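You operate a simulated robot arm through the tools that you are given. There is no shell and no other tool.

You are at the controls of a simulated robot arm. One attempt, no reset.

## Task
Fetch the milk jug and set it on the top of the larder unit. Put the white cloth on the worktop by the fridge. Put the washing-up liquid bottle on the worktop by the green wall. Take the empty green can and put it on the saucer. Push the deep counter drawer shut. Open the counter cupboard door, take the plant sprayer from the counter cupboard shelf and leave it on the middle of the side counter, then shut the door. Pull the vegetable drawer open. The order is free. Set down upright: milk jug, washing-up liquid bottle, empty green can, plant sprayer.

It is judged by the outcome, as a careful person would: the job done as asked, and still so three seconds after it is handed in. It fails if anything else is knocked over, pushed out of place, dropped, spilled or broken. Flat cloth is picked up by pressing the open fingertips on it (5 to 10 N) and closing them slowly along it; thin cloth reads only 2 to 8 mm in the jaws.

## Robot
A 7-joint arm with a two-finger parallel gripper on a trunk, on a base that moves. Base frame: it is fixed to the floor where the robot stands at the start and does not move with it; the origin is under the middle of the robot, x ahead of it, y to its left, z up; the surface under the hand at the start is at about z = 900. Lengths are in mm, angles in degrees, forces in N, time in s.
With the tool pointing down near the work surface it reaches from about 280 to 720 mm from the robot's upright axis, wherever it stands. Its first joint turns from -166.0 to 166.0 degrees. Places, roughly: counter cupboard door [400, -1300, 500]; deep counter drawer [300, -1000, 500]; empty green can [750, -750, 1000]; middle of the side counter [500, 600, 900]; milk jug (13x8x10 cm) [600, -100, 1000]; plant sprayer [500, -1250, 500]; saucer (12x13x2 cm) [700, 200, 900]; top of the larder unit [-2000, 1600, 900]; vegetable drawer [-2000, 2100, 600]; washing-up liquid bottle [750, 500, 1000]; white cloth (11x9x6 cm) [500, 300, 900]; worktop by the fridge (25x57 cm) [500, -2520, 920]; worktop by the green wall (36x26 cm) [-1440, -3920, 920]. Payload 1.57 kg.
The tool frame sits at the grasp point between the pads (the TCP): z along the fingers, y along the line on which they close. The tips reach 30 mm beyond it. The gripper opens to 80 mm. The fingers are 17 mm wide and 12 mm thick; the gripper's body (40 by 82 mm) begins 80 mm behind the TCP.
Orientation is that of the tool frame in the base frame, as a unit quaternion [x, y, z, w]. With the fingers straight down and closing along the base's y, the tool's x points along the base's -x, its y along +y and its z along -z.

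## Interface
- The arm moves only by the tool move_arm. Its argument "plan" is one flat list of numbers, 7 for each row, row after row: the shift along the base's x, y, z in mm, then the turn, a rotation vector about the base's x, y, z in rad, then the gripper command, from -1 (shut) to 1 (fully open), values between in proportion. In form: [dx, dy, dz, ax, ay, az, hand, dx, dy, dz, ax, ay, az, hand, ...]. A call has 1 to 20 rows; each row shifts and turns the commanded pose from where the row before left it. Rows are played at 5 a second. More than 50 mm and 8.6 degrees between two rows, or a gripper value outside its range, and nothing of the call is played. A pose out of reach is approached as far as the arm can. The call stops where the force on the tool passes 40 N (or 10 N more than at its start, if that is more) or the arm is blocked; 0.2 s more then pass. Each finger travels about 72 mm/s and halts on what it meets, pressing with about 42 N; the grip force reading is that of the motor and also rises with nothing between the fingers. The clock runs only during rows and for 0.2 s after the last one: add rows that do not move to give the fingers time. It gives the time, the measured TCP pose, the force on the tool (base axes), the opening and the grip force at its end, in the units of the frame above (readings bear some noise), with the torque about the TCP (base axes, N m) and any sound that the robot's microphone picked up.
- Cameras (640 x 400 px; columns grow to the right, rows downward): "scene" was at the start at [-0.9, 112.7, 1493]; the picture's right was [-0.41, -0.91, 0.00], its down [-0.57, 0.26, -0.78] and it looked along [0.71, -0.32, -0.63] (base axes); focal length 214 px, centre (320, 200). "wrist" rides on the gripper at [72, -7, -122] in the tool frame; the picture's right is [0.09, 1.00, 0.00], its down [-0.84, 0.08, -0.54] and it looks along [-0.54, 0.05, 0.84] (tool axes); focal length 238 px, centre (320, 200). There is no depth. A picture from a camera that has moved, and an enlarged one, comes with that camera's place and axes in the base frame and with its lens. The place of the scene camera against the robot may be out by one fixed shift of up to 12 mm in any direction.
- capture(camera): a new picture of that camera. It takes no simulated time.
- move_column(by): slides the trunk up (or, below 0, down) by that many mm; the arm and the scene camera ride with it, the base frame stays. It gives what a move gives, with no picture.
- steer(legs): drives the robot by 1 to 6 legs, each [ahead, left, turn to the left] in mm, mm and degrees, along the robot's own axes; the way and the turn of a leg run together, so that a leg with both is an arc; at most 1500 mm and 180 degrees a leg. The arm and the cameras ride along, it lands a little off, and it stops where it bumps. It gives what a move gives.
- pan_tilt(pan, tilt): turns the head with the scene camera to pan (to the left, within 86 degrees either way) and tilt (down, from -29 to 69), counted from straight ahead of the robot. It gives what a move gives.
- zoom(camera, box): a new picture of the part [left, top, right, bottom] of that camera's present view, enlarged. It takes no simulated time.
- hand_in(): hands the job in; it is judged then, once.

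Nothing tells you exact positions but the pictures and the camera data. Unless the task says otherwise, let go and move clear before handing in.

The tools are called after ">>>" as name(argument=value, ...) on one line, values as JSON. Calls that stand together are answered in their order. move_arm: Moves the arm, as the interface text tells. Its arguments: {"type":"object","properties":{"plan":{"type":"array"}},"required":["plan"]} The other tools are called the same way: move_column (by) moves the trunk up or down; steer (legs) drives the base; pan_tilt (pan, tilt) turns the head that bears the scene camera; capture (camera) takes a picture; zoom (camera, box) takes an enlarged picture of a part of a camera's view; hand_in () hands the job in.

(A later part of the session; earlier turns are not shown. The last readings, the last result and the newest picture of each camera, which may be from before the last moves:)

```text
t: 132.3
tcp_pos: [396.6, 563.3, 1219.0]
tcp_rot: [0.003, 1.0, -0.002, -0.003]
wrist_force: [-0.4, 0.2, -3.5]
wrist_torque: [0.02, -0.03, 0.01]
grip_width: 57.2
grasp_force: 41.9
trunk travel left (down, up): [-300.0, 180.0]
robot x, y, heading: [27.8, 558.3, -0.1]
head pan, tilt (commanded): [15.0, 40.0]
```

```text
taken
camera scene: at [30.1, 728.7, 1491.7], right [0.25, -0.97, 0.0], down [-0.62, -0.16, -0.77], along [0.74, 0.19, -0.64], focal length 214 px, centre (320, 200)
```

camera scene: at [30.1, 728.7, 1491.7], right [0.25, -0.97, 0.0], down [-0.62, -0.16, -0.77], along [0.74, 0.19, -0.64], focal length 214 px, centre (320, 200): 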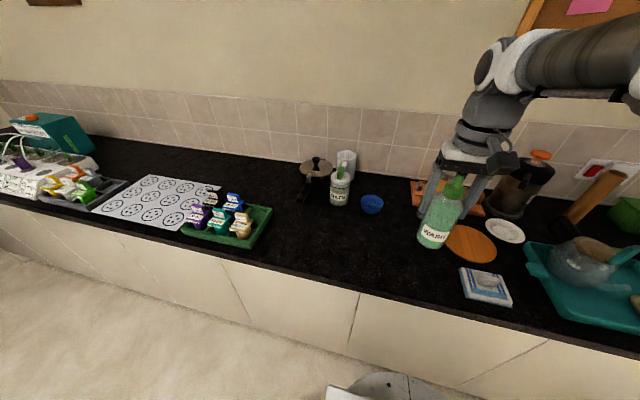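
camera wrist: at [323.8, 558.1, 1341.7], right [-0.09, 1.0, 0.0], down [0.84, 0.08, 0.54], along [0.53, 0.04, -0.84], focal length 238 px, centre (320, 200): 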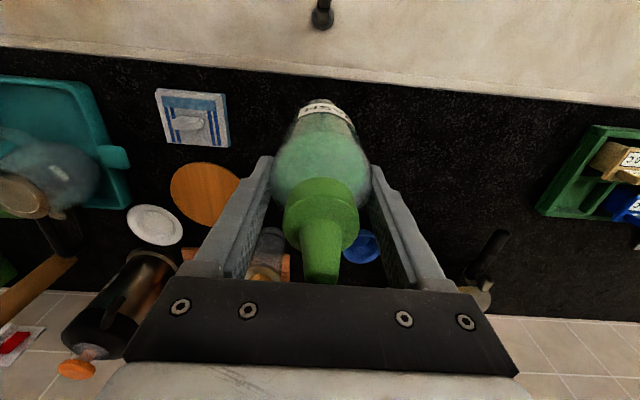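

Bottle secured. I'll back off, turn toward the far end of the room, and drive along the corridor between counter and table, looking as I go.

>>> steer(legs=[[-400, 0, 0], [0, 0, -90]])

>>> pan_tilt(pan=-10, tilt=25)

>>> capture(camera="scene")

```text
t: 140.5
tcp_pos: [-353.0, 189.0, 1218.6]
tcp_rot: [0.704, 0.71, 0.001, -0.004]
wrist_force: [-0.2, 0.9, -2.4]
wrist_torque: [-0.03, -0.04, 0.01]
grip_width: 57.3
grasp_force: 42.4
trunk travel left (down, up): [-300.0, 180.0]
robot x, y, heading: [-362.6, 564.1, -89.6]
head pan, tilt (commanded): [15.0, 40.0]
```

```text
t: 141.4
tcp_pos: [-353.4, 188.8, 1218.7]
tcp_rot: [0.704, 0.71, 0.001, -0.003]
wrist_force: [-1.0, -0.8, -3.2]
wrist_torque: [-0.03, -0.02, -0.01]
grip_width: 57.1
grasp_force: 42.2
trunk travel left (down, up): [-300.0, 180.0]
robot x, y, heading: [-365.7, 560.2, -89.6]
head pan, tilt (commanded): [-10.0, 25.0]
```

```text
taken
camera scene: at [-238.1, 557.4, 1515.0], right [-0.99, 0.17, 0.0], down [0.07, 0.42, -0.91], along [-0.15, -0.89, -0.42], focal length 214 px, centre (320, 200)
```

scene: 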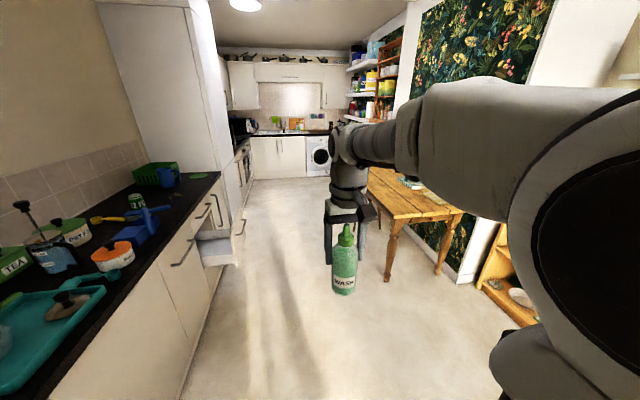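

The corridor is clear. Driving ahead 1500 mm.

>>> steer(legs=[[1450, 0, 0]])

>>> pan_tilt(pan=-10, tilt=25)

>>> capture(camera="scene")

>>> pan_tilt(pan=50, tilt=35)

>>> capture(camera="scene")

```text
t: 151.4
tcp_pos: [-365.9, -1326.0, 1218.4]
tcp_rot: [0.712, 0.702, 0.002, -0.004]
wrist_force: [-0.4, -0.5, -2.6]
wrist_torque: [-0.01, 0.01, 0.01]
grip_width: 57.1
grasp_force: 42.2
trunk travel left (down, up): [-300.0, 180.0]
robot x, y, heading: [-371.8, -953.1, -90.8]
head pan, tilt (commanded): [-10.0, 25.0]
```

```text
t: 152.0
tcp_pos: [-367.5, -1325.0, 1218.1]
tcp_rot: [0.712, 0.702, 0.001, -0.004]
wrist_force: [0.4, -0.1, -2.8]
wrist_torque: [-0.03, -0.01, 0.0]
grip_width: 57.1
grasp_force: 41.6
trunk travel left (down, up): [-300.0, 180.0]
robot x, y, heading: [-365.0, -957.3, -91.0]
head pan, tilt (commanded): [-10.0, 25.0]
```

```text
taken
camera scene: at [-244.0, -959.2, 1515.0], right [-0.98, 0.19, 0.0], down [0.08, 0.42, -0.91], along [-0.17, -0.89, -0.42], focal length 214 px, centre (320, 200)
```

scene: 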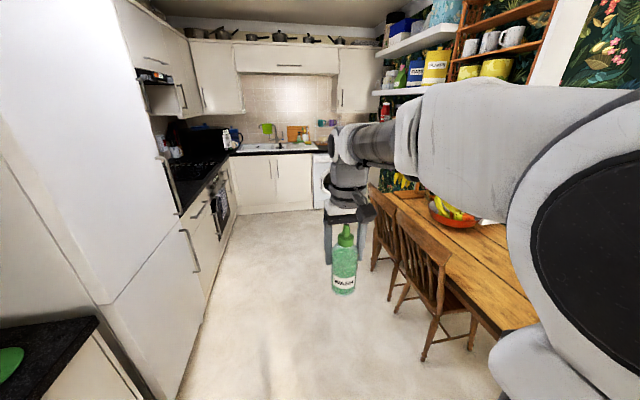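

```text
t: 153.3
tcp_pos: [-365.8, -1324.7, 1218.7]
tcp_rot: [0.712, 0.702, 0.001, -0.004]
wrist_force: [0.4, 0.6, -2.6]
wrist_torque: [0.01, -0.02, -0.03]
grip_width: 56.9
grasp_force: 41.9
trunk travel left (down, up): [-300.0, 180.0]
robot x, y, heading: [-366.5, -954.7, -90.7]
head pan, tilt (commanded): [50.0, 35.0]
```

```text
taken
camera scene: at [-160.1, -926.3, 1499.3], right [-0.65, -0.76, 0.0], down [-0.43, 0.38, -0.82], along [0.62, -0.54, -0.57], focal length 214 px, centre (320, 200)
```

scene: 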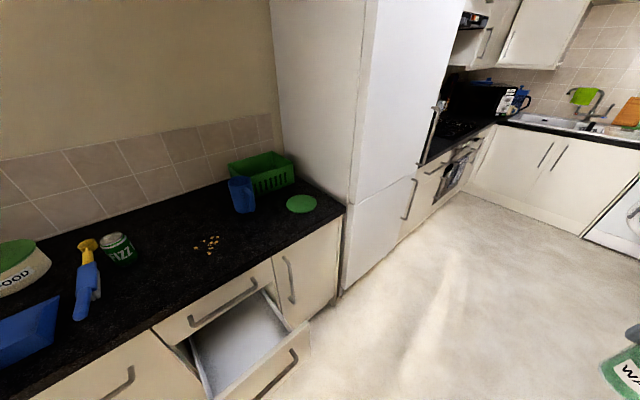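

I can see the green FIZZ can, the open deep drawer and cupboard door handle. Continuing toward the far end.

>>> steer(legs=[[1450, 0, 0.8]])

>>> pan_tilt(pan=-35, tilt=30)

>>> capture(camera="scene")

>>> pan_tilt(pan=20, tilt=30)

>>> capture(camera="scene")

>>> pan_tilt(pan=75, tilt=35)

>>> capture(camera="scene")

```text
t: 163.0
tcp_pos: [-401.3, -2777.8, 1219.5]
tcp_rot: [0.716, 0.698, 0.001, -0.004]
wrist_force: [-0.9, 0.1, -2.2]
wrist_torque: [0.0, 0.04, 0.02]
grip_width: 56.8
grasp_force: 42.0
trunk travel left (down, up): [-300.0, 180.0]
robot x, y, heading: [-398.9, -2409.8, -91.6]
head pan, tilt (commanded): [50.0, 35.0]
```

```text
t: 164.6
tcp_pos: [-400.3, -2778.9, 1218.2]
tcp_rot: [0.716, 0.698, 0.001, -0.003]
wrist_force: [0.0, -0.8, -2.2]
wrist_torque: [0.01, -0.01, -0.02]
grip_width: 57.0
grasp_force: 41.9
trunk travel left (down, up): [-300.0, 180.0]
robot x, y, heading: [-400.1, -2414.3, -91.7]
head pan, tilt (commanded): [-35.0, 30.0]
```

```text
taken
camera scene: at [-309.4, -2396.8, 1507.0], right [-0.8, 0.59, 0.0], down [0.3, 0.4, -0.87], along [-0.52, -0.7, -0.5], focal length 214 px, centre (320, 200)
```

scene: 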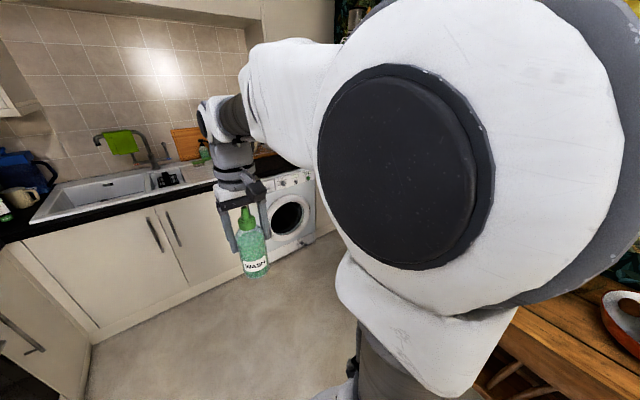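

```text
t: 165.8
tcp_pos: [-401.2, -2778.6, 1218.4]
tcp_rot: [0.716, 0.698, 0.001, -0.004]
wrist_force: [1.0, -0.3, -1.7]
wrist_torque: [0.01, -0.01, -0.03]
grip_width: 57.2
grasp_force: 42.2
trunk travel left (down, up): [-300.0, 180.0]
robot x, y, heading: [-401.5, -2411.2, -91.7]
head pan, tilt (commanded): [20.0, 30.0]
```

```text
taken
camera scene: at [-227.0, -2409.9, 1507.0], right [-0.95, -0.32, 0.0], down [-0.16, 0.47, -0.87], along [0.27, -0.82, -0.5], focal length 214 px, centre (320, 200)
```

scene: 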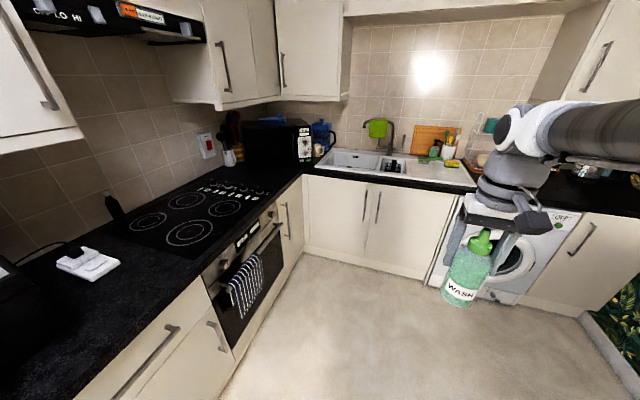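

```text
t: 167.0
tcp_pos: [-400.6, -2778.8, 1218.4]
tcp_rot: [0.716, 0.698, 0.002, -0.004]
wrist_force: [0.7, -0.2, -2.5]
wrist_torque: [-0.05, -0.03, -0.01]
grip_width: 57.0
grasp_force: 42.3
trunk travel left (down, up): [-300.0, 180.0]
robot x, y, heading: [-402.0, -2409.3, -91.7]
head pan, tilt (commanded): [75.0, 35.0]
```

```text
taken
camera scene: at [-171.2, -2349.2, 1499.3], right [-0.29, -0.96, 0.0], down [-0.55, 0.16, -0.82], along [0.79, -0.23, -0.57], focal length 214 px, centre (320, 200)
```

scene: 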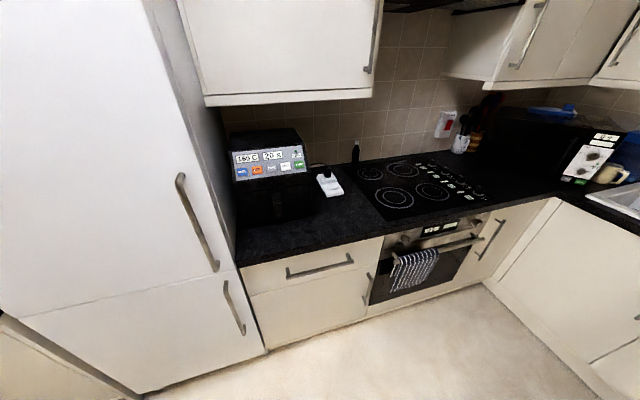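

I see the far counter with the washing machine, front edge near y ≈ -3790, and the fridge-side worktop with an appliance at its back. I'll move ahead and look right toward the green wall.

>>> steer(legs=[[0, 0, 1.7], [720, 0, 0]])

>>> pan_tilt(pan=-50, tilt=30)

>>> capture(camera="scene")

>>> pan_tilt(pan=-86, tilt=30)

>>> capture(camera="scene")

```text
t: 172.4
tcp_pos: [-385.4, -3478.8, 1219.0]
tcp_rot: [0.705, 0.71, 0.001, -0.003]
wrist_force: [0.4, 0.4, -3.2]
wrist_torque: [0.02, 0.03, 0.02]
grip_width: 57.1
grasp_force: 41.6
trunk travel left (down, up): [-300.0, 180.0]
robot x, y, heading: [-398.4, -3109.4, -89.3]
head pan, tilt (commanded): [75.0, 35.0]
```

```text
t: 174.5
tcp_pos: [-385.8, -3480.3, 1217.4]
tcp_rot: [0.704, 0.71, 0.001, -0.004]
wrist_force: [0.4, -0.9, -2.5]
wrist_torque: [-0.01, 0.0, 0.01]
grip_width: 57.1
grasp_force: 42.1
trunk travel left (down, up): [-300.0, 180.0]
robot x, y, heading: [-394.5, -3107.4, -89.5]
head pan, tilt (commanded): [-50.0, 30.0]
```

```text
taken
camera scene: at [-323.1, -3079.4, 1507.0], right [-0.65, 0.76, 0.0], down [0.38, 0.32, -0.87], along [-0.66, -0.56, -0.5], focal length 214 px, centre (320, 200)
```

scene: 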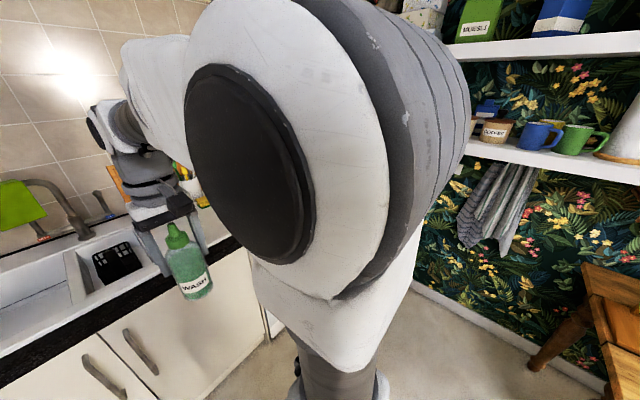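

```text
t: 175.5
tcp_pos: [-384.9, -3479.5, 1217.6]
tcp_rot: [0.704, 0.71, 0.001, -0.004]
wrist_force: [-0.9, 0.0, -2.3]
wrist_torque: [-0.02, 0.02, 0.01]
grip_width: 57.0
grasp_force: 41.9
trunk travel left (down, up): [-300.0, 180.0]
robot x, y, heading: [-394.3, -3109.2, -89.5]
head pan, tilt (commanded): [-85.9, 30.0]
```

```text
taken
camera scene: at [-344.4, -3027.9, 1507.1], right [-0.08, 1.0, 0.0], down [0.5, 0.04, -0.87], along [-0.86, -0.07, -0.5], focal length 214 px, centre (320, 200)
```

scene: 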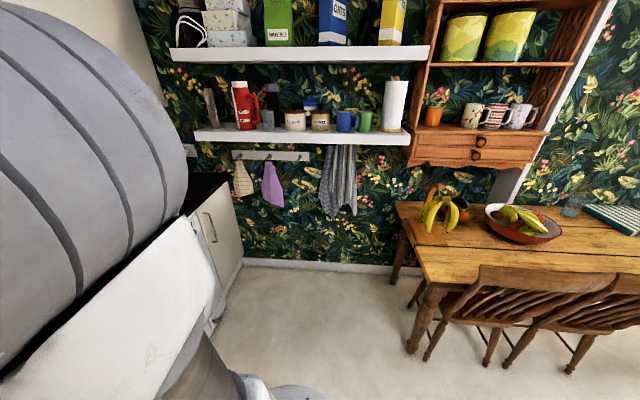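

The floor to the right is clear up to the green wall (x ≈ -1712), table end near y ≈ -2550. I'll strafe right toward the target worktop.

>>> steer(legs=[[0, -900, 0]])

>>> pan_tilt(pan=-10, tilt=40)

>>> capture(camera="scene")

>>> capture(camera="wrist")

```text
t: 182.7
tcp_pos: [-1309.2, -3474.4, 1218.6]
tcp_rot: [0.713, 0.701, 0.001, -0.004]
wrist_force: [0.3, 0.9, -2.4]
wrist_torque: [-0.03, 0.02, 0.0]
grip_width: 57.3
grasp_force: 41.9
trunk travel left (down, up): [-300.0, 180.0]
robot x, y, heading: [-1307.9, -3109.6, -90.9]
head pan, tilt (commanded): [-85.9, 30.0]
```

```text
t: 184.2
tcp_pos: [-1307.6, -3474.8, 1218.5]
tcp_rot: [0.713, 0.701, 0.001, -0.003]
wrist_force: [-0.1, -0.6, -2.4]
wrist_torque: [-0.01, 0.01, 0.0]
grip_width: 57.1
grasp_force: 42.0
trunk travel left (down, up): [-300.0, 180.0]
robot x, y, heading: [-1312.2, -3107.6, -91.2]
head pan, tilt (commanded): [-10.0, 40.0]
```

```text
taken
camera scene: at [-1182.6, -3103.1, 1491.7], right [-0.98, 0.19, 0.0], down [0.12, 0.63, -0.77], along [-0.15, -0.75, -0.64], focal length 214 px, centre (320, 200)
```

scene: 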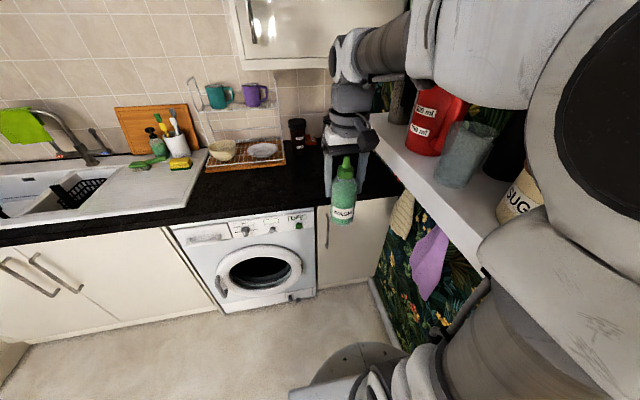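

```text
taken
camera wrist: at [-1314.1, -3404.5, 1341.7], right [1.0, 0.07, 0.0], down [0.06, -0.84, 0.54], along [0.04, -0.53, -0.84], focal length 238 px, centre (320, 200)
```

wrist: 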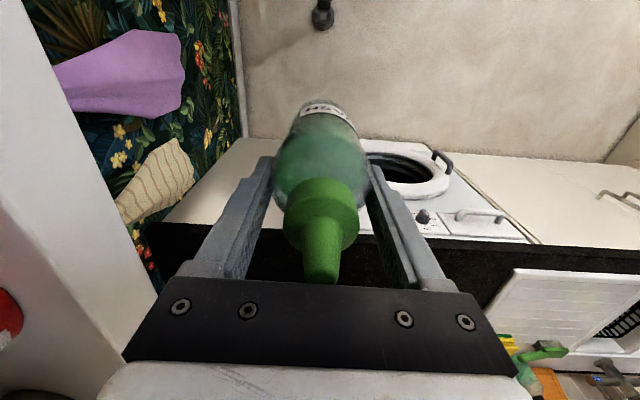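

The target worktop right of the washing machine is clear; a wall shelf (edge x ≈ -1548, z ≈ 1180) is to the right, so I'll place the bottle around [-1405, -3930]. Moving closer.

>>> steer(legs=[[220, 0, 1]])

>>> move_arm(plan=[-10, -20, -5, 0, 0, 0, -1, -15, -35, -10, 0, 0, 0, -1, -15, -40, -15, 0, 0, 0, -1, -15, -40, -20, 0, 0, 0, -1, -15, -35, -20, 0, 0, 0, -1, -10, -30, -15, 0, 0, 0, -1, -5, -10, -5, 0, 0, 0, -1, 0, 0, 0, 0, 0, 0, -1])

>>> capture(camera="wrist")

>>> capture(camera="scene")

```text
t: 186.2
tcp_pos: [-1299.6, -3686.7, 1218.7]
tcp_rot: [0.704, 0.71, 0.001, -0.003]
wrist_force: [0.3, -0.1, -2.5]
wrist_torque: [-0.04, -0.02, -0.02]
grip_width: 57.3
grasp_force: 41.5
trunk travel left (down, up): [-300.0, 180.0]
robot x, y, heading: [-1306.9, -3316.2, -89.7]
head pan, tilt (commanded): [-10.0, 40.0]
```

```text
t: 188.0
tcp_pos: [-1386.5, -3894.8, 1128.4]
tcp_rot: [0.705, 0.709, 0.002, -0.003]
wrist_force: [0.4, -0.2, -3.2]
wrist_torque: [-0.01, -0.01, -0.01]
grip_width: 57.2
grasp_force: 42.3
trunk travel left (down, up): [-300.0, 180.0]
robot x, y, heading: [-1313.9, -3318.2, -89.7]
head pan, tilt (commanded): [-10.0, 40.0]
```

```text
taken
camera wrist: at [-1393.5, -3825.0, 1250.7], right [0.99, 0.1, 0.0], down [0.09, -0.84, 0.54], along [0.05, -0.53, -0.84], focal length 238 px, centre (320, 200)
```

wrist: 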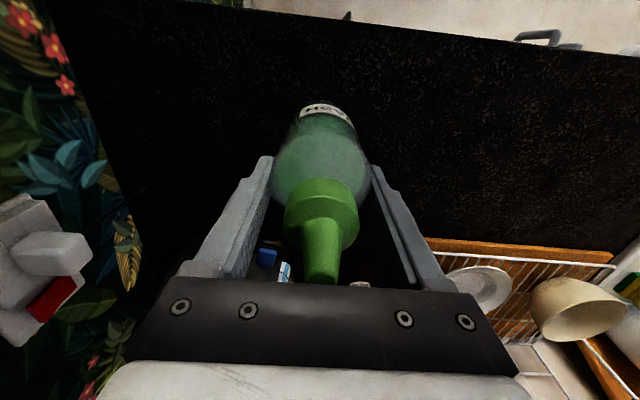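

```text
taken
camera scene: at [-1183.6, -3311.4, 1491.7], right [-0.99, 0.17, 0.0], down [0.11, 0.63, -0.77], along [-0.13, -0.76, -0.64], focal length 214 px, centre (320, 200)
```

scene: 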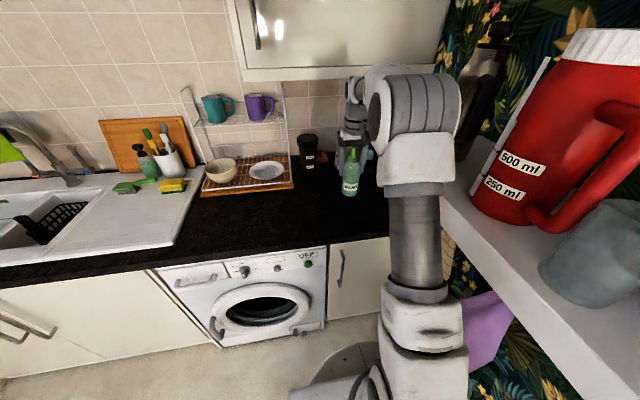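

Front edge is at y ≈ -3797, so the bottle will sit well inside. I'll move to [-1410, -3920] and lower.

>>> move_arm(plan=[-8, -8, -10, 0, 0, 0, -1, -10, -10, -20, 0, 0, 0, -1, -6, -7, -25, 0, 0, 0, -1, 0, 0, -22, 0, 0, 0, -1, 0, 0, -12, 0, 0, 0, -1, 0, 0, -5, 0, 0, 0, -1, 0, 0, 0, 0, 0, 0, -1])

>>> capture(camera="wrist")

>>> zoom(camera="scene", box=[260, 110, 440, 230])

```text
t: 189.6
tcp_pos: [-1410.1, -3922.8, 1033.3]
tcp_rot: [0.705, 0.709, 0.001, -0.004]
wrist_force: [0.2, 0.5, -3.0]
wrist_torque: [0.0, 0.02, -0.01]
grip_width: 56.9
grasp_force: 41.6
trunk travel left (down, up): [-300.0, 180.0]
robot x, y, heading: [-1305.1, -3316.4, -89.6]
head pan, tilt (commanded): [-10.0, 40.0]
```

```text
taken
camera wrist: at [-1417.0, -3851.7, 1155.6], right [0.99, 0.1, 0.0], down [0.09, -0.84, 0.54], along [0.05, -0.53, -0.84], focal length 238 px, centre (320, 200)
```

wrist: 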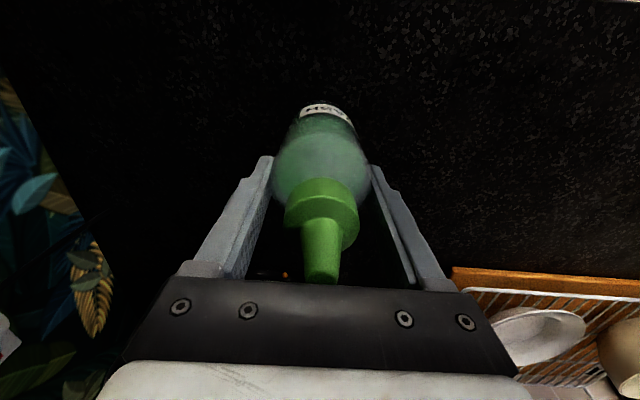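

```text
3.33 times, centred on (350, 170) of scene
camera zoom: at [-1183.6, -3311.4, 1491.7], right [-0.99, 0.17, 0.0], down [0.11, 0.63, -0.77], along [-0.13, -0.76, -0.64], focal length 715 px, centre (220, 300)
```

zoom: 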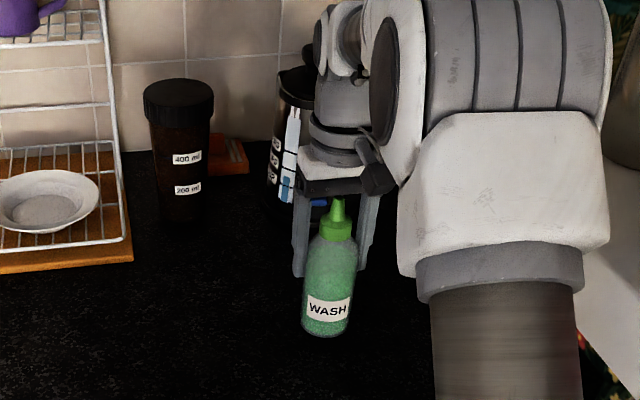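

Still 10–15 mm above the surface. Descending in small steps until contact.

>>> move_arm(plan=[0, 0, -4, 0, 0, 0, -1, 0, 0, -3, 0, 0, 0, -1, 0, 0, -3, 0, 0, 0, -1, 0, 0, 0, 0, 0, 0, -1])

>>> move_arm(plan=[0, 0, -2, 0, 0, 0, -1, 0, 0, -2, 0, 0, 0, -1, 0, 0, 0, 0, 0, 0, -1])

```text
t: 190.6
tcp_pos: [-1409.2, -3922.5, 1022.7]
tcp_rot: [0.705, 0.71, 0.001, -0.004]
wrist_force: [0.4, -0.2, -2.7]
wrist_torque: [-0.01, -0.02, -0.01]
grip_width: 57.0
grasp_force: 42.2
trunk travel left (down, up): [-300.0, 180.0]
robot x, y, heading: [-1308.1, -3316.5, -89.7]
head pan, tilt (commanded): [-10.0, 40.0]
```

```text
t: 191.4
tcp_pos: [-1408.9, -3921.8, 1020.3]
tcp_rot: [0.705, 0.709, 0.002, -0.004]
wrist_force: [0.2, 0.3, -2.8]
wrist_torque: [0.01, -0.01, -0.02]
grip_width: 57.1
grasp_force: 41.7
trunk travel left (down, up): [-300.0, 180.0]
robot x, y, heading: [-1310.1, -3318.6, -89.6]
head pan, tilt (commanded): [-10.0, 40.0]
```

>>> move_arm(plan=[0, 0, -2, 0, 0, 0, -1, 0, 0, -2, 0, 0, 0, -1, 0, 0, 0, 0, 0, 0, -1])

>>> move_arm(plan=[0, 0, -2, 0, 0, 0, -1, 0, 0, -2, 0, 0, 0, -1, 0, 0, 0, 0, 0, 0, -1])

```text
t: 192.2
tcp_pos: [-1409.4, -3921.0, 1016.7]
tcp_rot: [0.705, 0.71, 0.002, -0.003]
wrist_force: [-0.4, -0.4, -2.4]
wrist_torque: [0.0, -0.02, 0.02]
grip_width: 57.0
grasp_force: 42.3
trunk travel left (down, up): [-300.0, 180.0]
robot x, y, heading: [-1314.6, -3316.5, -89.5]
head pan, tilt (commanded): [-10.0, 40.0]
```

```text
t: 193.0
tcp_pos: [-1408.0, -3923.3, 1011.7]
tcp_rot: [0.705, 0.71, 0.001, -0.004]
wrist_force: [0.1, -0.5, -3.0]
wrist_torque: [-0.03, -0.02, 0.02]
grip_width: 57.2
grasp_force: 41.8
trunk travel left (down, up): [-300.0, 180.0]
robot x, y, heading: [-1309.4, -3312.7, -89.7]
head pan, tilt (commanded): [-10.0, 40.0]
```

>>> move_arm(plan=[0, 0, -2, 0, 0, 0, -1, 0, 0, -2, 0, 0, 0, -1, 0, 0, 0, 0, 0, 0, -1])

>>> move_arm(plan=[0, 0, -2, 0, 0, 0, -1, 0, 0, -2, 0, 0, 0, -1, 0, 0, 0, 0, 0, 0, -1])

>>> zoom(camera="scene", box=[320, 140, 400, 210])

```text
t: 193.8
tcp_pos: [-1409.3, -3921.3, 1011.8]
tcp_rot: [0.704, 0.71, -0.001, -0.002]
wrist_force: [-0.1, 3.3, 21.3]
wrist_torque: [0.71, -0.37, 0.02]
grip_width: 57.1
grasp_force: 42.5
trunk travel left (down, up): [-300.0, 180.0]
robot x, y, heading: [-1307.8, -3316.5, -89.3]
head pan, tilt (commanded): [-10.0, 40.0]
```

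```text
t: 194.6
tcp_pos: [-1409.0, -3923.6, 1009.7]
tcp_rot: [0.704, 0.71, -0.003, -0.001]
wrist_force: [-0.4, -4.7, 34.3]
wrist_torque: [-0.11, -0.19, -0.04]
grip_width: 57.2
grasp_force: 42.0
trunk travel left (down, up): [-300.0, 180.0]
robot x, y, heading: [-1308.4, -3315.9, -89.5]
head pan, tilt (commanded): [-10.0, 40.0]
```

```text
5.71 times, centred on (360, 175) of scene
camera zoom: at [-1183.2, -3309.0, 1491.8], right [-0.99, 0.17, 0.0], down [0.11, 0.63, -0.77], along [-0.13, -0.76, -0.64], focal length 1226 px, centre (91, 343)
```

zoom: 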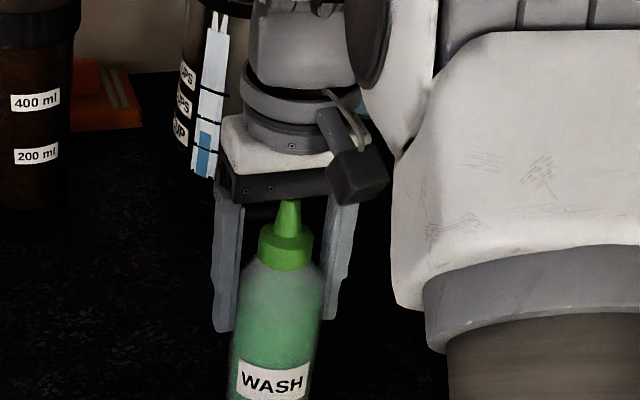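

Firm contact. I'll relieve the pressure by 4 mm and release slowly.

>>> move_arm(plan=[0, 0, 2, 0, 0, 0, -1, 0, 0, 2, 0, 0, 0, -1, 0, 0, 0, 0, 0, 0, -1])

```text
t: 195.4
tcp_pos: [-1409.0, -3920.7, 1010.0]
tcp_rot: [0.704, 0.71, 0.001, -0.003]
wrist_force: [-1.2, -8.2, 17.4]
wrist_torque: [-0.95, -0.13, -0.09]
grip_width: 57.2
grasp_force: 42.0
trunk travel left (down, up): [-300.0, 180.0]
robot x, y, heading: [-1311.4, -3317.6, -89.6]
head pan, tilt (commanded): [-10.0, 40.0]
```

>>> move_arm(plan=[0, 0, 1, 0, 0, 0, -1, 0, 0, 1, 0, 0, 0, -1, 0, 0, 0, 0, 0, 0, -1])

>>> move_arm(plan=[0, 0, 0, 0, 0, 0, 0.35, 0, 0, 0, 0, 0, 0, 0.5, 0, 0, 0, 0, 0, 0, 0.65, 0, 0, 0, 0, 0, 0, 0.8, 0, 0, 0, 0, 0, 0, 1, 0, 0, 0, 0, 0, 0, 1])

>>> capture(camera="wrist")

```text
t: 196.2
tcp_pos: [-1408.1, -3921.1, 1008.8]
tcp_rot: [0.705, 0.71, 0.003, -0.005]
wrist_force: [-0.7, -0.5, 5.9]
wrist_torque: [-0.28, -0.05, 0.0]
grip_width: 57.0
grasp_force: 42.1
trunk travel left (down, up): [-300.0, 180.0]
robot x, y, heading: [-1309.9, -3314.4, -89.8]
head pan, tilt (commanded): [-10.0, 40.0]
```

```text
t: 197.6
tcp_pos: [-1409.9, -3922.6, 1010.3]
tcp_rot: [0.705, 0.709, 0.0, -0.004]
wrist_force: [-0.1, -0.3, 0.2]
wrist_torque: [0.0, 0.01, -0.01]
grip_width: 79.8
grasp_force: 0.2
trunk travel left (down, up): [-300.0, 180.0]
robot x, y, heading: [-1310.1, -3313.8, -89.3]
head pan, tilt (commanded): [-10.0, 40.0]
```

```text
taken
camera wrist: at [-1416.5, -3851.3, 1133.7], right [0.99, 0.1, 0.0], down [0.09, -0.84, 0.54], along [0.05, -0.53, -0.84], focal length 238 px, centre (320, 200)
```

wrist: 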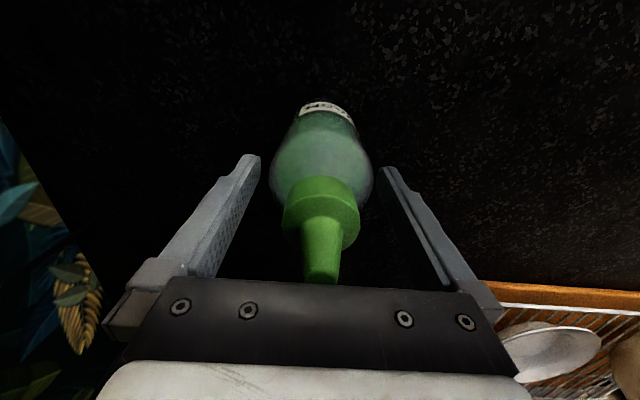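

Released and standing. I'll raise straight up, then retract and verify.

>>> move_arm(plan=[0, 0, 15, 0, 0, 0, 1, 0, 0, 25, 0, 0, 0, 1, 0, 0, 35, 0, 0, 0, 1, 0, 0, 45, 0, 0, 0, 1, 0, 0, 45, 0, 0, 0, 1, 0, 0, 25, 0, 0, 0, 1, 0, 0, 0, 0, 0, 0, 1])

>>> move_arm(plan=[15, 40, 0, 0, 0, 0, 1, 18, 45, 0, 0, 0, 0, 1, 18, 45, 0, 0, 0, 0, 1, 18, 45, 0, 0, 0, 0, 1, 18, 40, 0, 0, 0, 0, 1, 13, 20, 0, 0, 0, 0, 0.5, 0, 0, 0, 0, 0, 0, 0.5])

>>> capture(camera="scene")

>>> capture(camera="wrist")

```text
t: 199.2
tcp_pos: [-1409.1, -3918.5, 1200.5]
tcp_rot: [0.705, 0.709, 0.001, -0.005]
wrist_force: [-0.1, -0.2, -0.1]
wrist_torque: [0.02, 0.01, -0.02]
grip_width: 79.9
grasp_force: 0.0
trunk travel left (down, up): [-300.0, 180.0]
robot x, y, heading: [-1312.8, -3315.9, -89.6]
head pan, tilt (commanded): [-10.0, 40.0]
```

```text
t: 200.8
tcp_pos: [-1309.0, -3686.6, 1202.1]
tcp_rot: [0.705, 0.709, 0.001, -0.004]
wrist_force: [-0.3, 0.5, 0.0]
wrist_torque: [-0.04, -0.01, -0.01]
grip_width: 60.0
grasp_force: 0.0
trunk travel left (down, up): [-300.0, 180.0]
robot x, y, heading: [-1310.1, -3315.2, -89.6]
head pan, tilt (commanded): [-10.0, 40.0]
```

```text
taken
camera scene: at [-1183.6, -3311.1, 1491.7], right [-0.99, 0.17, 0.0], down [0.11, 0.63, -0.77], along [-0.13, -0.76, -0.64], focal length 214 px, centre (320, 200)
```

scene: 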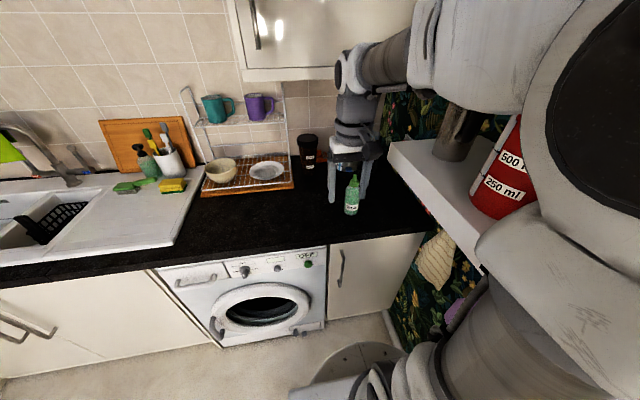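

```text
taken
camera wrist: at [-1317.0, -3615.8, 1324.2], right [0.99, 0.1, 0.0], down [0.09, -0.84, 0.54], along [0.05, -0.53, -0.84], focal length 238 px, centre (320, 200)
```

wrist: 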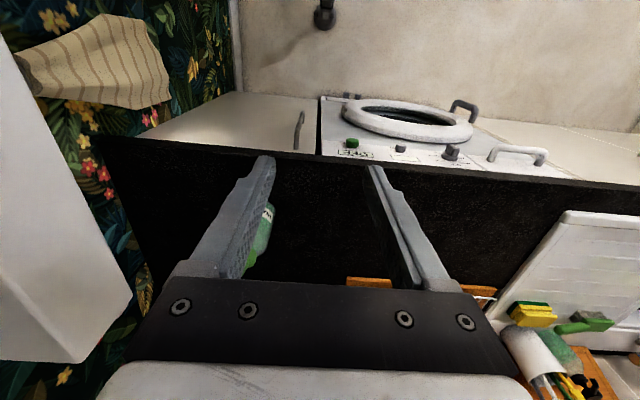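

The bottle stands upright on the worktop by the green wall. Next I'll go back to the counter's right part to shut the deep drawer and get the can.

>>> steer(legs=[[80, 900, 0], [0, 0, 90]])

>>> pan_tilt(pan=70, tilt=30)

>>> capture(camera="scene")

```text
t: 213.2
tcp_pos: [-27.9, -3387.7, 1201.0]
tcp_rot: [-0.016, 1.0, -0.001, -0.004]
wrist_force: [0.3, -1.0, 0.8]
wrist_torque: [0.03, 0.0, -0.01]
grip_width: 60.1
grasp_force: 0.0
trunk travel left (down, up): [-300.0, 180.0]
robot x, y, heading: [-399.7, -3401.5, 1.6]
head pan, tilt (commanded): [-10.0, 40.0]
```

```text
t: 214.8
tcp_pos: [-27.5, -3387.5, 1201.4]
tcp_rot: [-0.016, 1.0, -0.002, -0.004]
wrist_force: [-0.3, -0.5, 0.3]
wrist_torque: [0.03, 0.0, 0.0]
grip_width: 60.1
grasp_force: 0.0
trunk travel left (down, up): [-300.0, 180.0]
robot x, y, heading: [-397.2, -3400.0, 1.8]
head pan, tilt (commanded): [70.0, 30.0]
```

```text
taken
camera scene: at [-452.8, -3166.6, 1507.0], right [0.95, -0.31, 0.0], down [-0.16, -0.48, -0.87], along [0.27, 0.82, -0.5], focal length 214 px, centre (320, 200)
```

scene: 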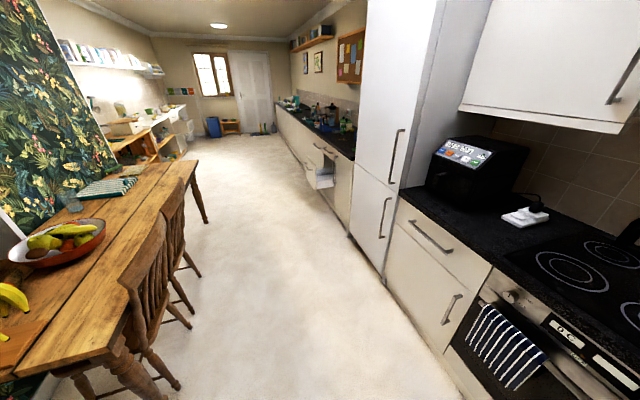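

The corridor is clear. I'll strafe along it to stand opposite the open deep drawer.

>>> steer(legs=[[0, 0, -1.8], [0, 1200, 0], [0, 1150, 0]])

>>> pan_tilt(pan=0, tilt=40)

>>> capture(camera="scene")

>>> capture(camera="wrist")

```text
t: 232.6
tcp_pos: [-31.4, -1092.9, 1201.9]
tcp_rot: [0.003, 1.0, -0.002, -0.003]
wrist_force: [1.0, 0.7, -1.2]
wrist_torque: [-0.03, 0.03, 0.0]
grip_width: 60.0
grasp_force: 0.1
trunk travel left (down, up): [-300.0, 180.0]
robot x, y, heading: [-399.3, -1089.5, -0.4]
head pan, tilt (commanded): [70.0, 30.0]
```

```text
t: 234.0
tcp_pos: [-31.1, -1093.2, 1200.6]
tcp_rot: [0.004, 1.0, -0.002, -0.003]
wrist_force: [0.0, -0.2, 0.8]
wrist_torque: [0.03, 0.0, 0.0]
grip_width: 59.9
grasp_force: 0.2
trunk travel left (down, up): [-300.0, 180.0]
robot x, y, heading: [-404.6, -1086.8, -0.2]
head pan, tilt (commanded): [0.0, 40.0]
```

```text
taken
camera scene: at [-394.7, -940.2, 1491.7], right [-0.01, -1.0, 0.0], down [-0.64, 0.0, -0.77], along [0.77, -0.01, -0.64], focal length 214 px, centre (320, 200)
```

scene: 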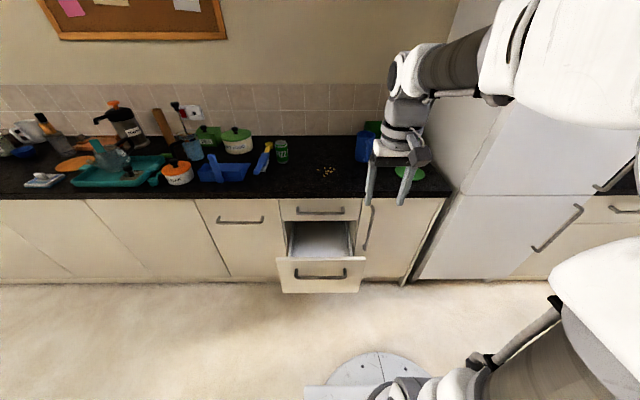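

```text
taken
camera wrist: at [-103.7, -1099.4, 1324.3], right [-0.08, 1.0, 0.0], down [0.84, 0.07, 0.54], along [0.53, 0.04, -0.84], focal length 238 px, centre (320, 200)
```

wrist: 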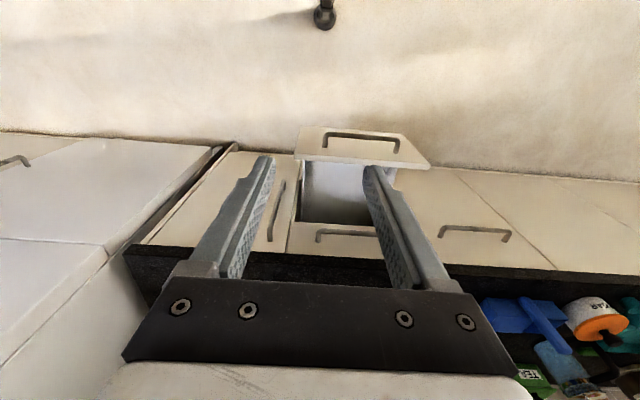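

I have a clear view: the deep drawer's front is at x ≈ 160, y ≈ -1136…-753, z ≈ 393–700 with its handle near z ≈ 617. I'll line up, lower the trunk, and turn the closed fingers forward to push it in.

>>> steer(legs=[[-150, 140, 0.2]])

>>> move_column(by=-260)

>>> move_arm(plan=[30, 0, 0, 0, 0, 0, 0, 40, 0, 0, 0, 0, 0, -1, 40, 0, 0, 0, 0, 0, -1, 30, 0, 0, 0, 0, 0, -1, 10, 0, 0, 0, 0, 0, -1, 0, 0, 0, 0, 0, 0, -1])

>>> capture(camera="scene")

```text
t: 235.7
tcp_pos: [-180.4, -952.0, 1201.2]
tcp_rot: [0.001, 1.0, -0.002, -0.004]
wrist_force: [-0.2, -0.7, 0.4]
wrist_torque: [0.02, 0.0, -0.01]
grip_width: 60.1
grasp_force: 0.1
trunk travel left (down, up): [-300.0, 180.0]
robot x, y, heading: [-551.1, -952.2, -0.1]
head pan, tilt (commanded): [0.0, 40.0]
```

```text
t: 238.3
tcp_pos: [-181.6, -951.5, 941.5]
tcp_rot: [0.002, 1.0, -0.001, -0.003]
wrist_force: [0.0, -0.3, -0.3]
wrist_torque: [-0.03, 0.02, 0.01]
grip_width: 60.2
grasp_force: 0.2
trunk travel left (down, up): [-40.0, 440.0]
robot x, y, heading: [-551.5, -947.3, -0.1]
head pan, tilt (commanded): [0.0, 40.0]
```

```text
t: 239.7
tcp_pos: [-30.4, -952.3, 939.6]
tcp_rot: [0.001, 1.0, -0.002, -0.003]
wrist_force: [-0.7, 0.3, 0.6]
wrist_torque: [0.02, 0.01, 0.04]
grip_width: 0.0
grasp_force: 21.5
trunk travel left (down, up): [-40.0, 440.0]
robot x, y, heading: [-553.5, -948.1, -0.1]
head pan, tilt (commanded): [0.0, 40.0]
```

```text
taken
camera scene: at [-544.6, -800.5, 1231.7], right [0.0, -1.0, 0.0], down [-0.64, 0.0, -0.77], along [0.77, 0.0, -0.64], focal length 214 px, centre (320, 200)
```

scene: 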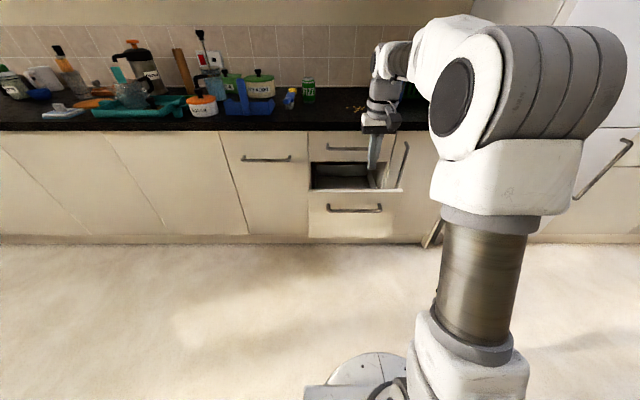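

Triangulation gives the drawer front's top edge at [160, ·, 694], handle at z ≈ 609. I'll pitch the closed fingers forward at z ≈ 655, above the handle bar.

>>> move_arm(plan=[0, 2, -25, 0, -0.143, 0, -1, 0, 2, -26, 0, -0.143, 0, -1, 0, 2, -26, 0, -0.143, 0, -1, 0, 2, -26, 0, -0.143, 0, -1, 0, 2, -26, 0, -0.143, 0, -1, 0, 2, -26, 0, -0.143, 0, -1, 0, 2, -26, 0, -0.143, 0, -1, 0, 1, -26, 0, -0.143, 0, -1, 0, 1, -26, 0, -0.143, 0, -1, 0, 1, -26, 0, -0.143, 0, -1, 0, 0, -26, 0, -0.141, 0, -1, 0, 0, 0, 0, 0, 0, -1])

>>> capture(camera="scene")

>>> capture(camera="wrist")

```text
t: 242.3
tcp_pos: [-32.4, -934.0, 654.7]
tcp_rot: [0.002, 0.71, -0.001, 0.704]
wrist_force: [0.3, 0.0, 0.2]
wrist_torque: [-0.01, 0.03, 0.03]
grip_width: 0.2
grasp_force: 21.4
trunk travel left (down, up): [-40.0, 440.0]
robot x, y, heading: [-553.5, -948.1, 0.1]
head pan, tilt (commanded): [0.0, 40.0]
```

```text
taken
camera scene: at [-544.7, -800.5, 1231.7], right [0.0, -1.0, 0.0], down [-0.64, 0.0, -0.77], along [0.77, 0.0, -0.64], focal length 214 px, centre (320, 200)
```

scene: 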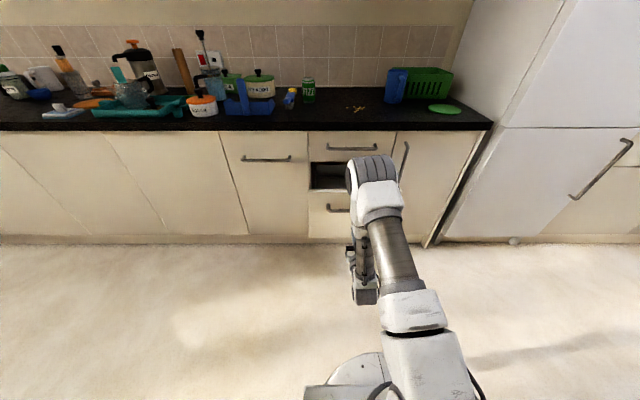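

```text
taken
camera wrist: at [-155.3, -940.5, 584.9], right [0.0, 1.0, -0.09], down [-0.54, 0.08, 0.84], along [0.84, 0.05, 0.53], focal length 238 px, centre (320, 200)
```

wrist: 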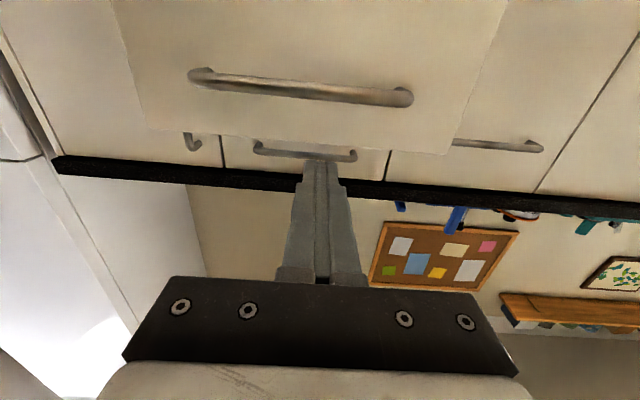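

The fingers point above the handle bar onto the drawer front. I'll raise 5 mm, drive forward to near contact, then push with the arm.

>>> move_arm(plan=[0, 0, 6, 0, 0, 0, -1, 0, 0, 0, 0, 0, 0, -1])

>>> steer(legs=[[130, 0, 0]])

>>> capture(camera="wrist")

>>> capture(camera="scene")

```text
t: 242.9
tcp_pos: [-30.9, -934.2, 661.8]
tcp_rot: [0.001, 0.709, 0.0, 0.705]
wrist_force: [-0.1, -0.1, -0.4]
wrist_torque: [-0.01, 0.02, -0.02]
grip_width: 0.1
grasp_force: 20.9
trunk travel left (down, up): [-40.0, 440.0]
robot x, y, heading: [-551.3, -949.5, -0.1]
head pan, tilt (commanded): [0.0, 40.0]
```

```text
t: 244.4
tcp_pos: [97.2, -937.0, 661.3]
tcp_rot: [0.002, 0.71, -0.001, 0.705]
wrist_force: [0.4, 0.4, -0.5]
wrist_torque: [0.0, 0.0, 0.03]
grip_width: 0.0
grasp_force: 21.6
trunk travel left (down, up): [-40.0, 440.0]
robot x, y, heading: [-425.3, -951.5, -0.1]
head pan, tilt (commanded): [0.0, 40.0]
```

```text
taken
camera wrist: at [-26.8, -942.1, 591.1], right [0.01, 1.0, -0.09], down [-0.54, 0.08, 0.84], along [0.84, 0.04, 0.53], focal length 238 px, centre (320, 200)
```

wrist: 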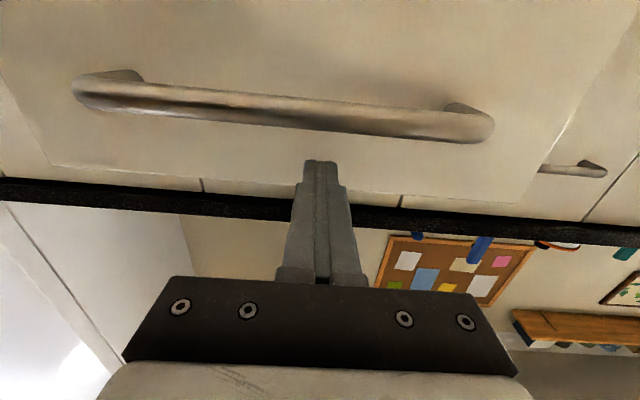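

```text
taken
camera scene: at [-416.2, -800.8, 1231.7], right [0.0, -1.0, 0.0], down [-0.64, 0.0, -0.77], along [0.77, 0.0, -0.64], focal length 214 px, centre (320, 200)
```

scene: 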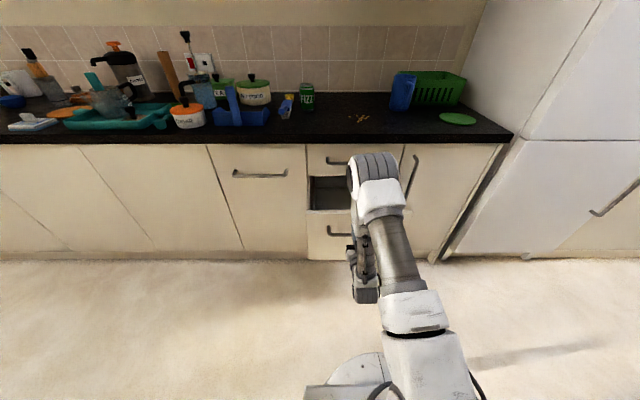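

Pushing the drawer in steps.

>>> move_arm(plan=[12, 0, 0, 0, 0, 0, -1, 12, 0, 0, 0, 0, 0, -1, 12, 0, 0, 0, 0, 0, -1, 12, 0, 0, 0, 0, 0, -1, 12, 0, 0, 0, 0, 0, -1, 12, 0, 0, 0, 0, 0, -1, 12, 0, 0, 0, 0, 0, -1, 12, 0, 0, 0, 0, 0, -1, 12, 0, 0, 0, 0, 0, -1, 0, 0, 0, 0, 0, 0, -1])

>>> capture(camera="wrist")

>>> capture(camera="scene")

```text
t: 246.6
tcp_pos: [204.4, -935.0, 661.7]
tcp_rot: [0.003, 0.709, -0.002, 0.705]
wrist_force: [-0.9, 0.1, 0.2]
wrist_torque: [-0.01, -0.03, 0.03]
grip_width: 0.0
grasp_force: 21.6
trunk travel left (down, up): [-40.0, 440.0]
robot x, y, heading: [-426.6, -950.7, -0.4]
head pan, tilt (commanded): [0.0, 40.0]
```

```text
taken
camera wrist: at [81.1, -941.2, 590.8], right [0.0, 1.0, -0.09], down [-0.54, 0.08, 0.84], along [0.84, 0.04, 0.53], focal length 238 px, centre (320, 200)
```

wrist: 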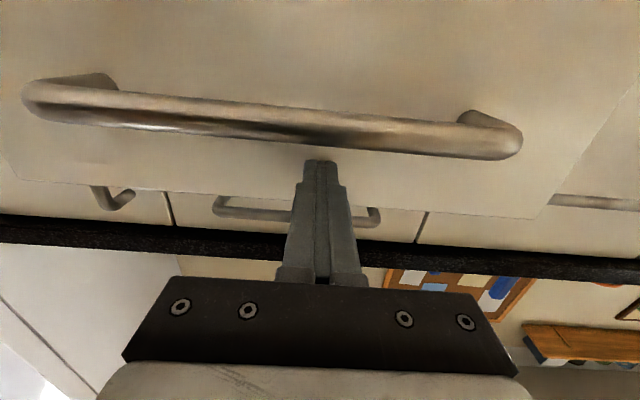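

```text
taken
camera scene: at [-416.3, -800.8, 1231.7], right [0.0, -1.0, 0.0], down [-0.64, 0.0, -0.77], along [0.77, 0.0, -0.64], focal length 214 px, centre (320, 200)
```

scene: 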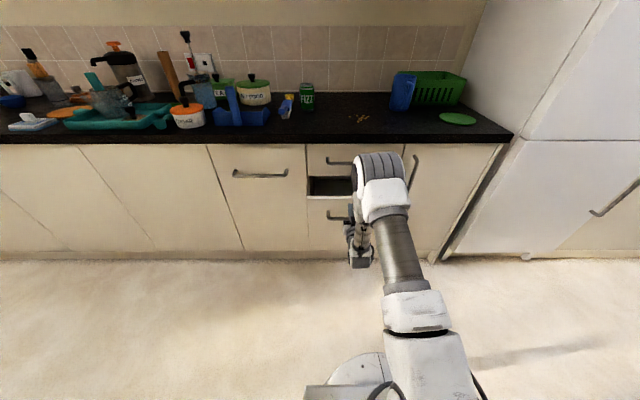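

It's sliding with almost no resistance. Continuing.

>>> move_arm(plan=[12, 0, 0, 0, 0, 0, -1, 12, 0, 0, 0, 0, 0, -1, 12, 0, 0, 0, 0, 0, -1, 12, 0, 0, 0, 0, 0, -1, 12, 0, 0, 0, 0, 0, -1, 10, 0, 0, 0, 0, 0, -1, 8, 0, 0, 0, 0, 0, -1, 0, 0, 0, 0, 0, 0, -1])

>>> capture(camera="wrist")

>>> capture(camera="scene")

```text
t: 248.4
tcp_pos: [282.5, -936.7, 659.8]
tcp_rot: [0.002, 0.71, -0.001, 0.704]
wrist_force: [-1.1, 1.1, 1.5]
wrist_torque: [0.0, -0.02, 0.04]
grip_width: 0.0
grasp_force: 21.2
trunk travel left (down, up): [-40.0, 440.0]
robot x, y, heading: [-422.7, -950.5, -0.5]
head pan, tilt (commanded): [0.0, 40.0]
```

```text
taken
camera wrist: at [158.8, -942.2, 589.6], right [0.01, 1.0, -0.09], down [-0.54, 0.08, 0.84], along [0.84, 0.04, 0.53], focal length 238 px, centre (320, 200)
```

wrist: 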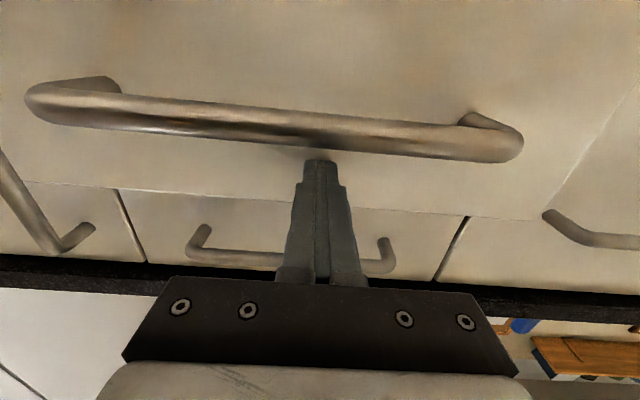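

```text
taken
camera scene: at [-416.3, -800.8, 1231.7], right [0.0, -1.0, 0.0], down [-0.64, 0.0, -0.77], along [0.77, 0.0, -0.64], focal length 214 px, centre (320, 200)
```

scene: 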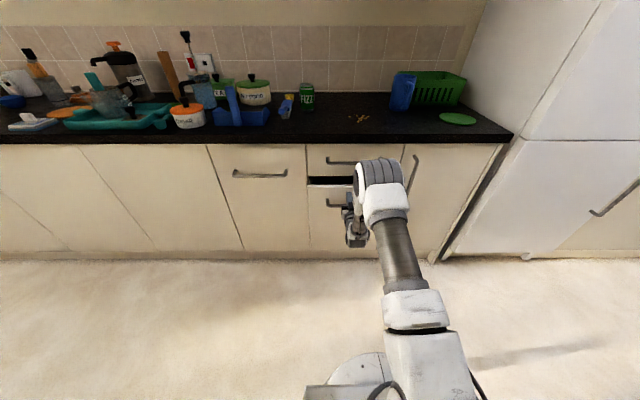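

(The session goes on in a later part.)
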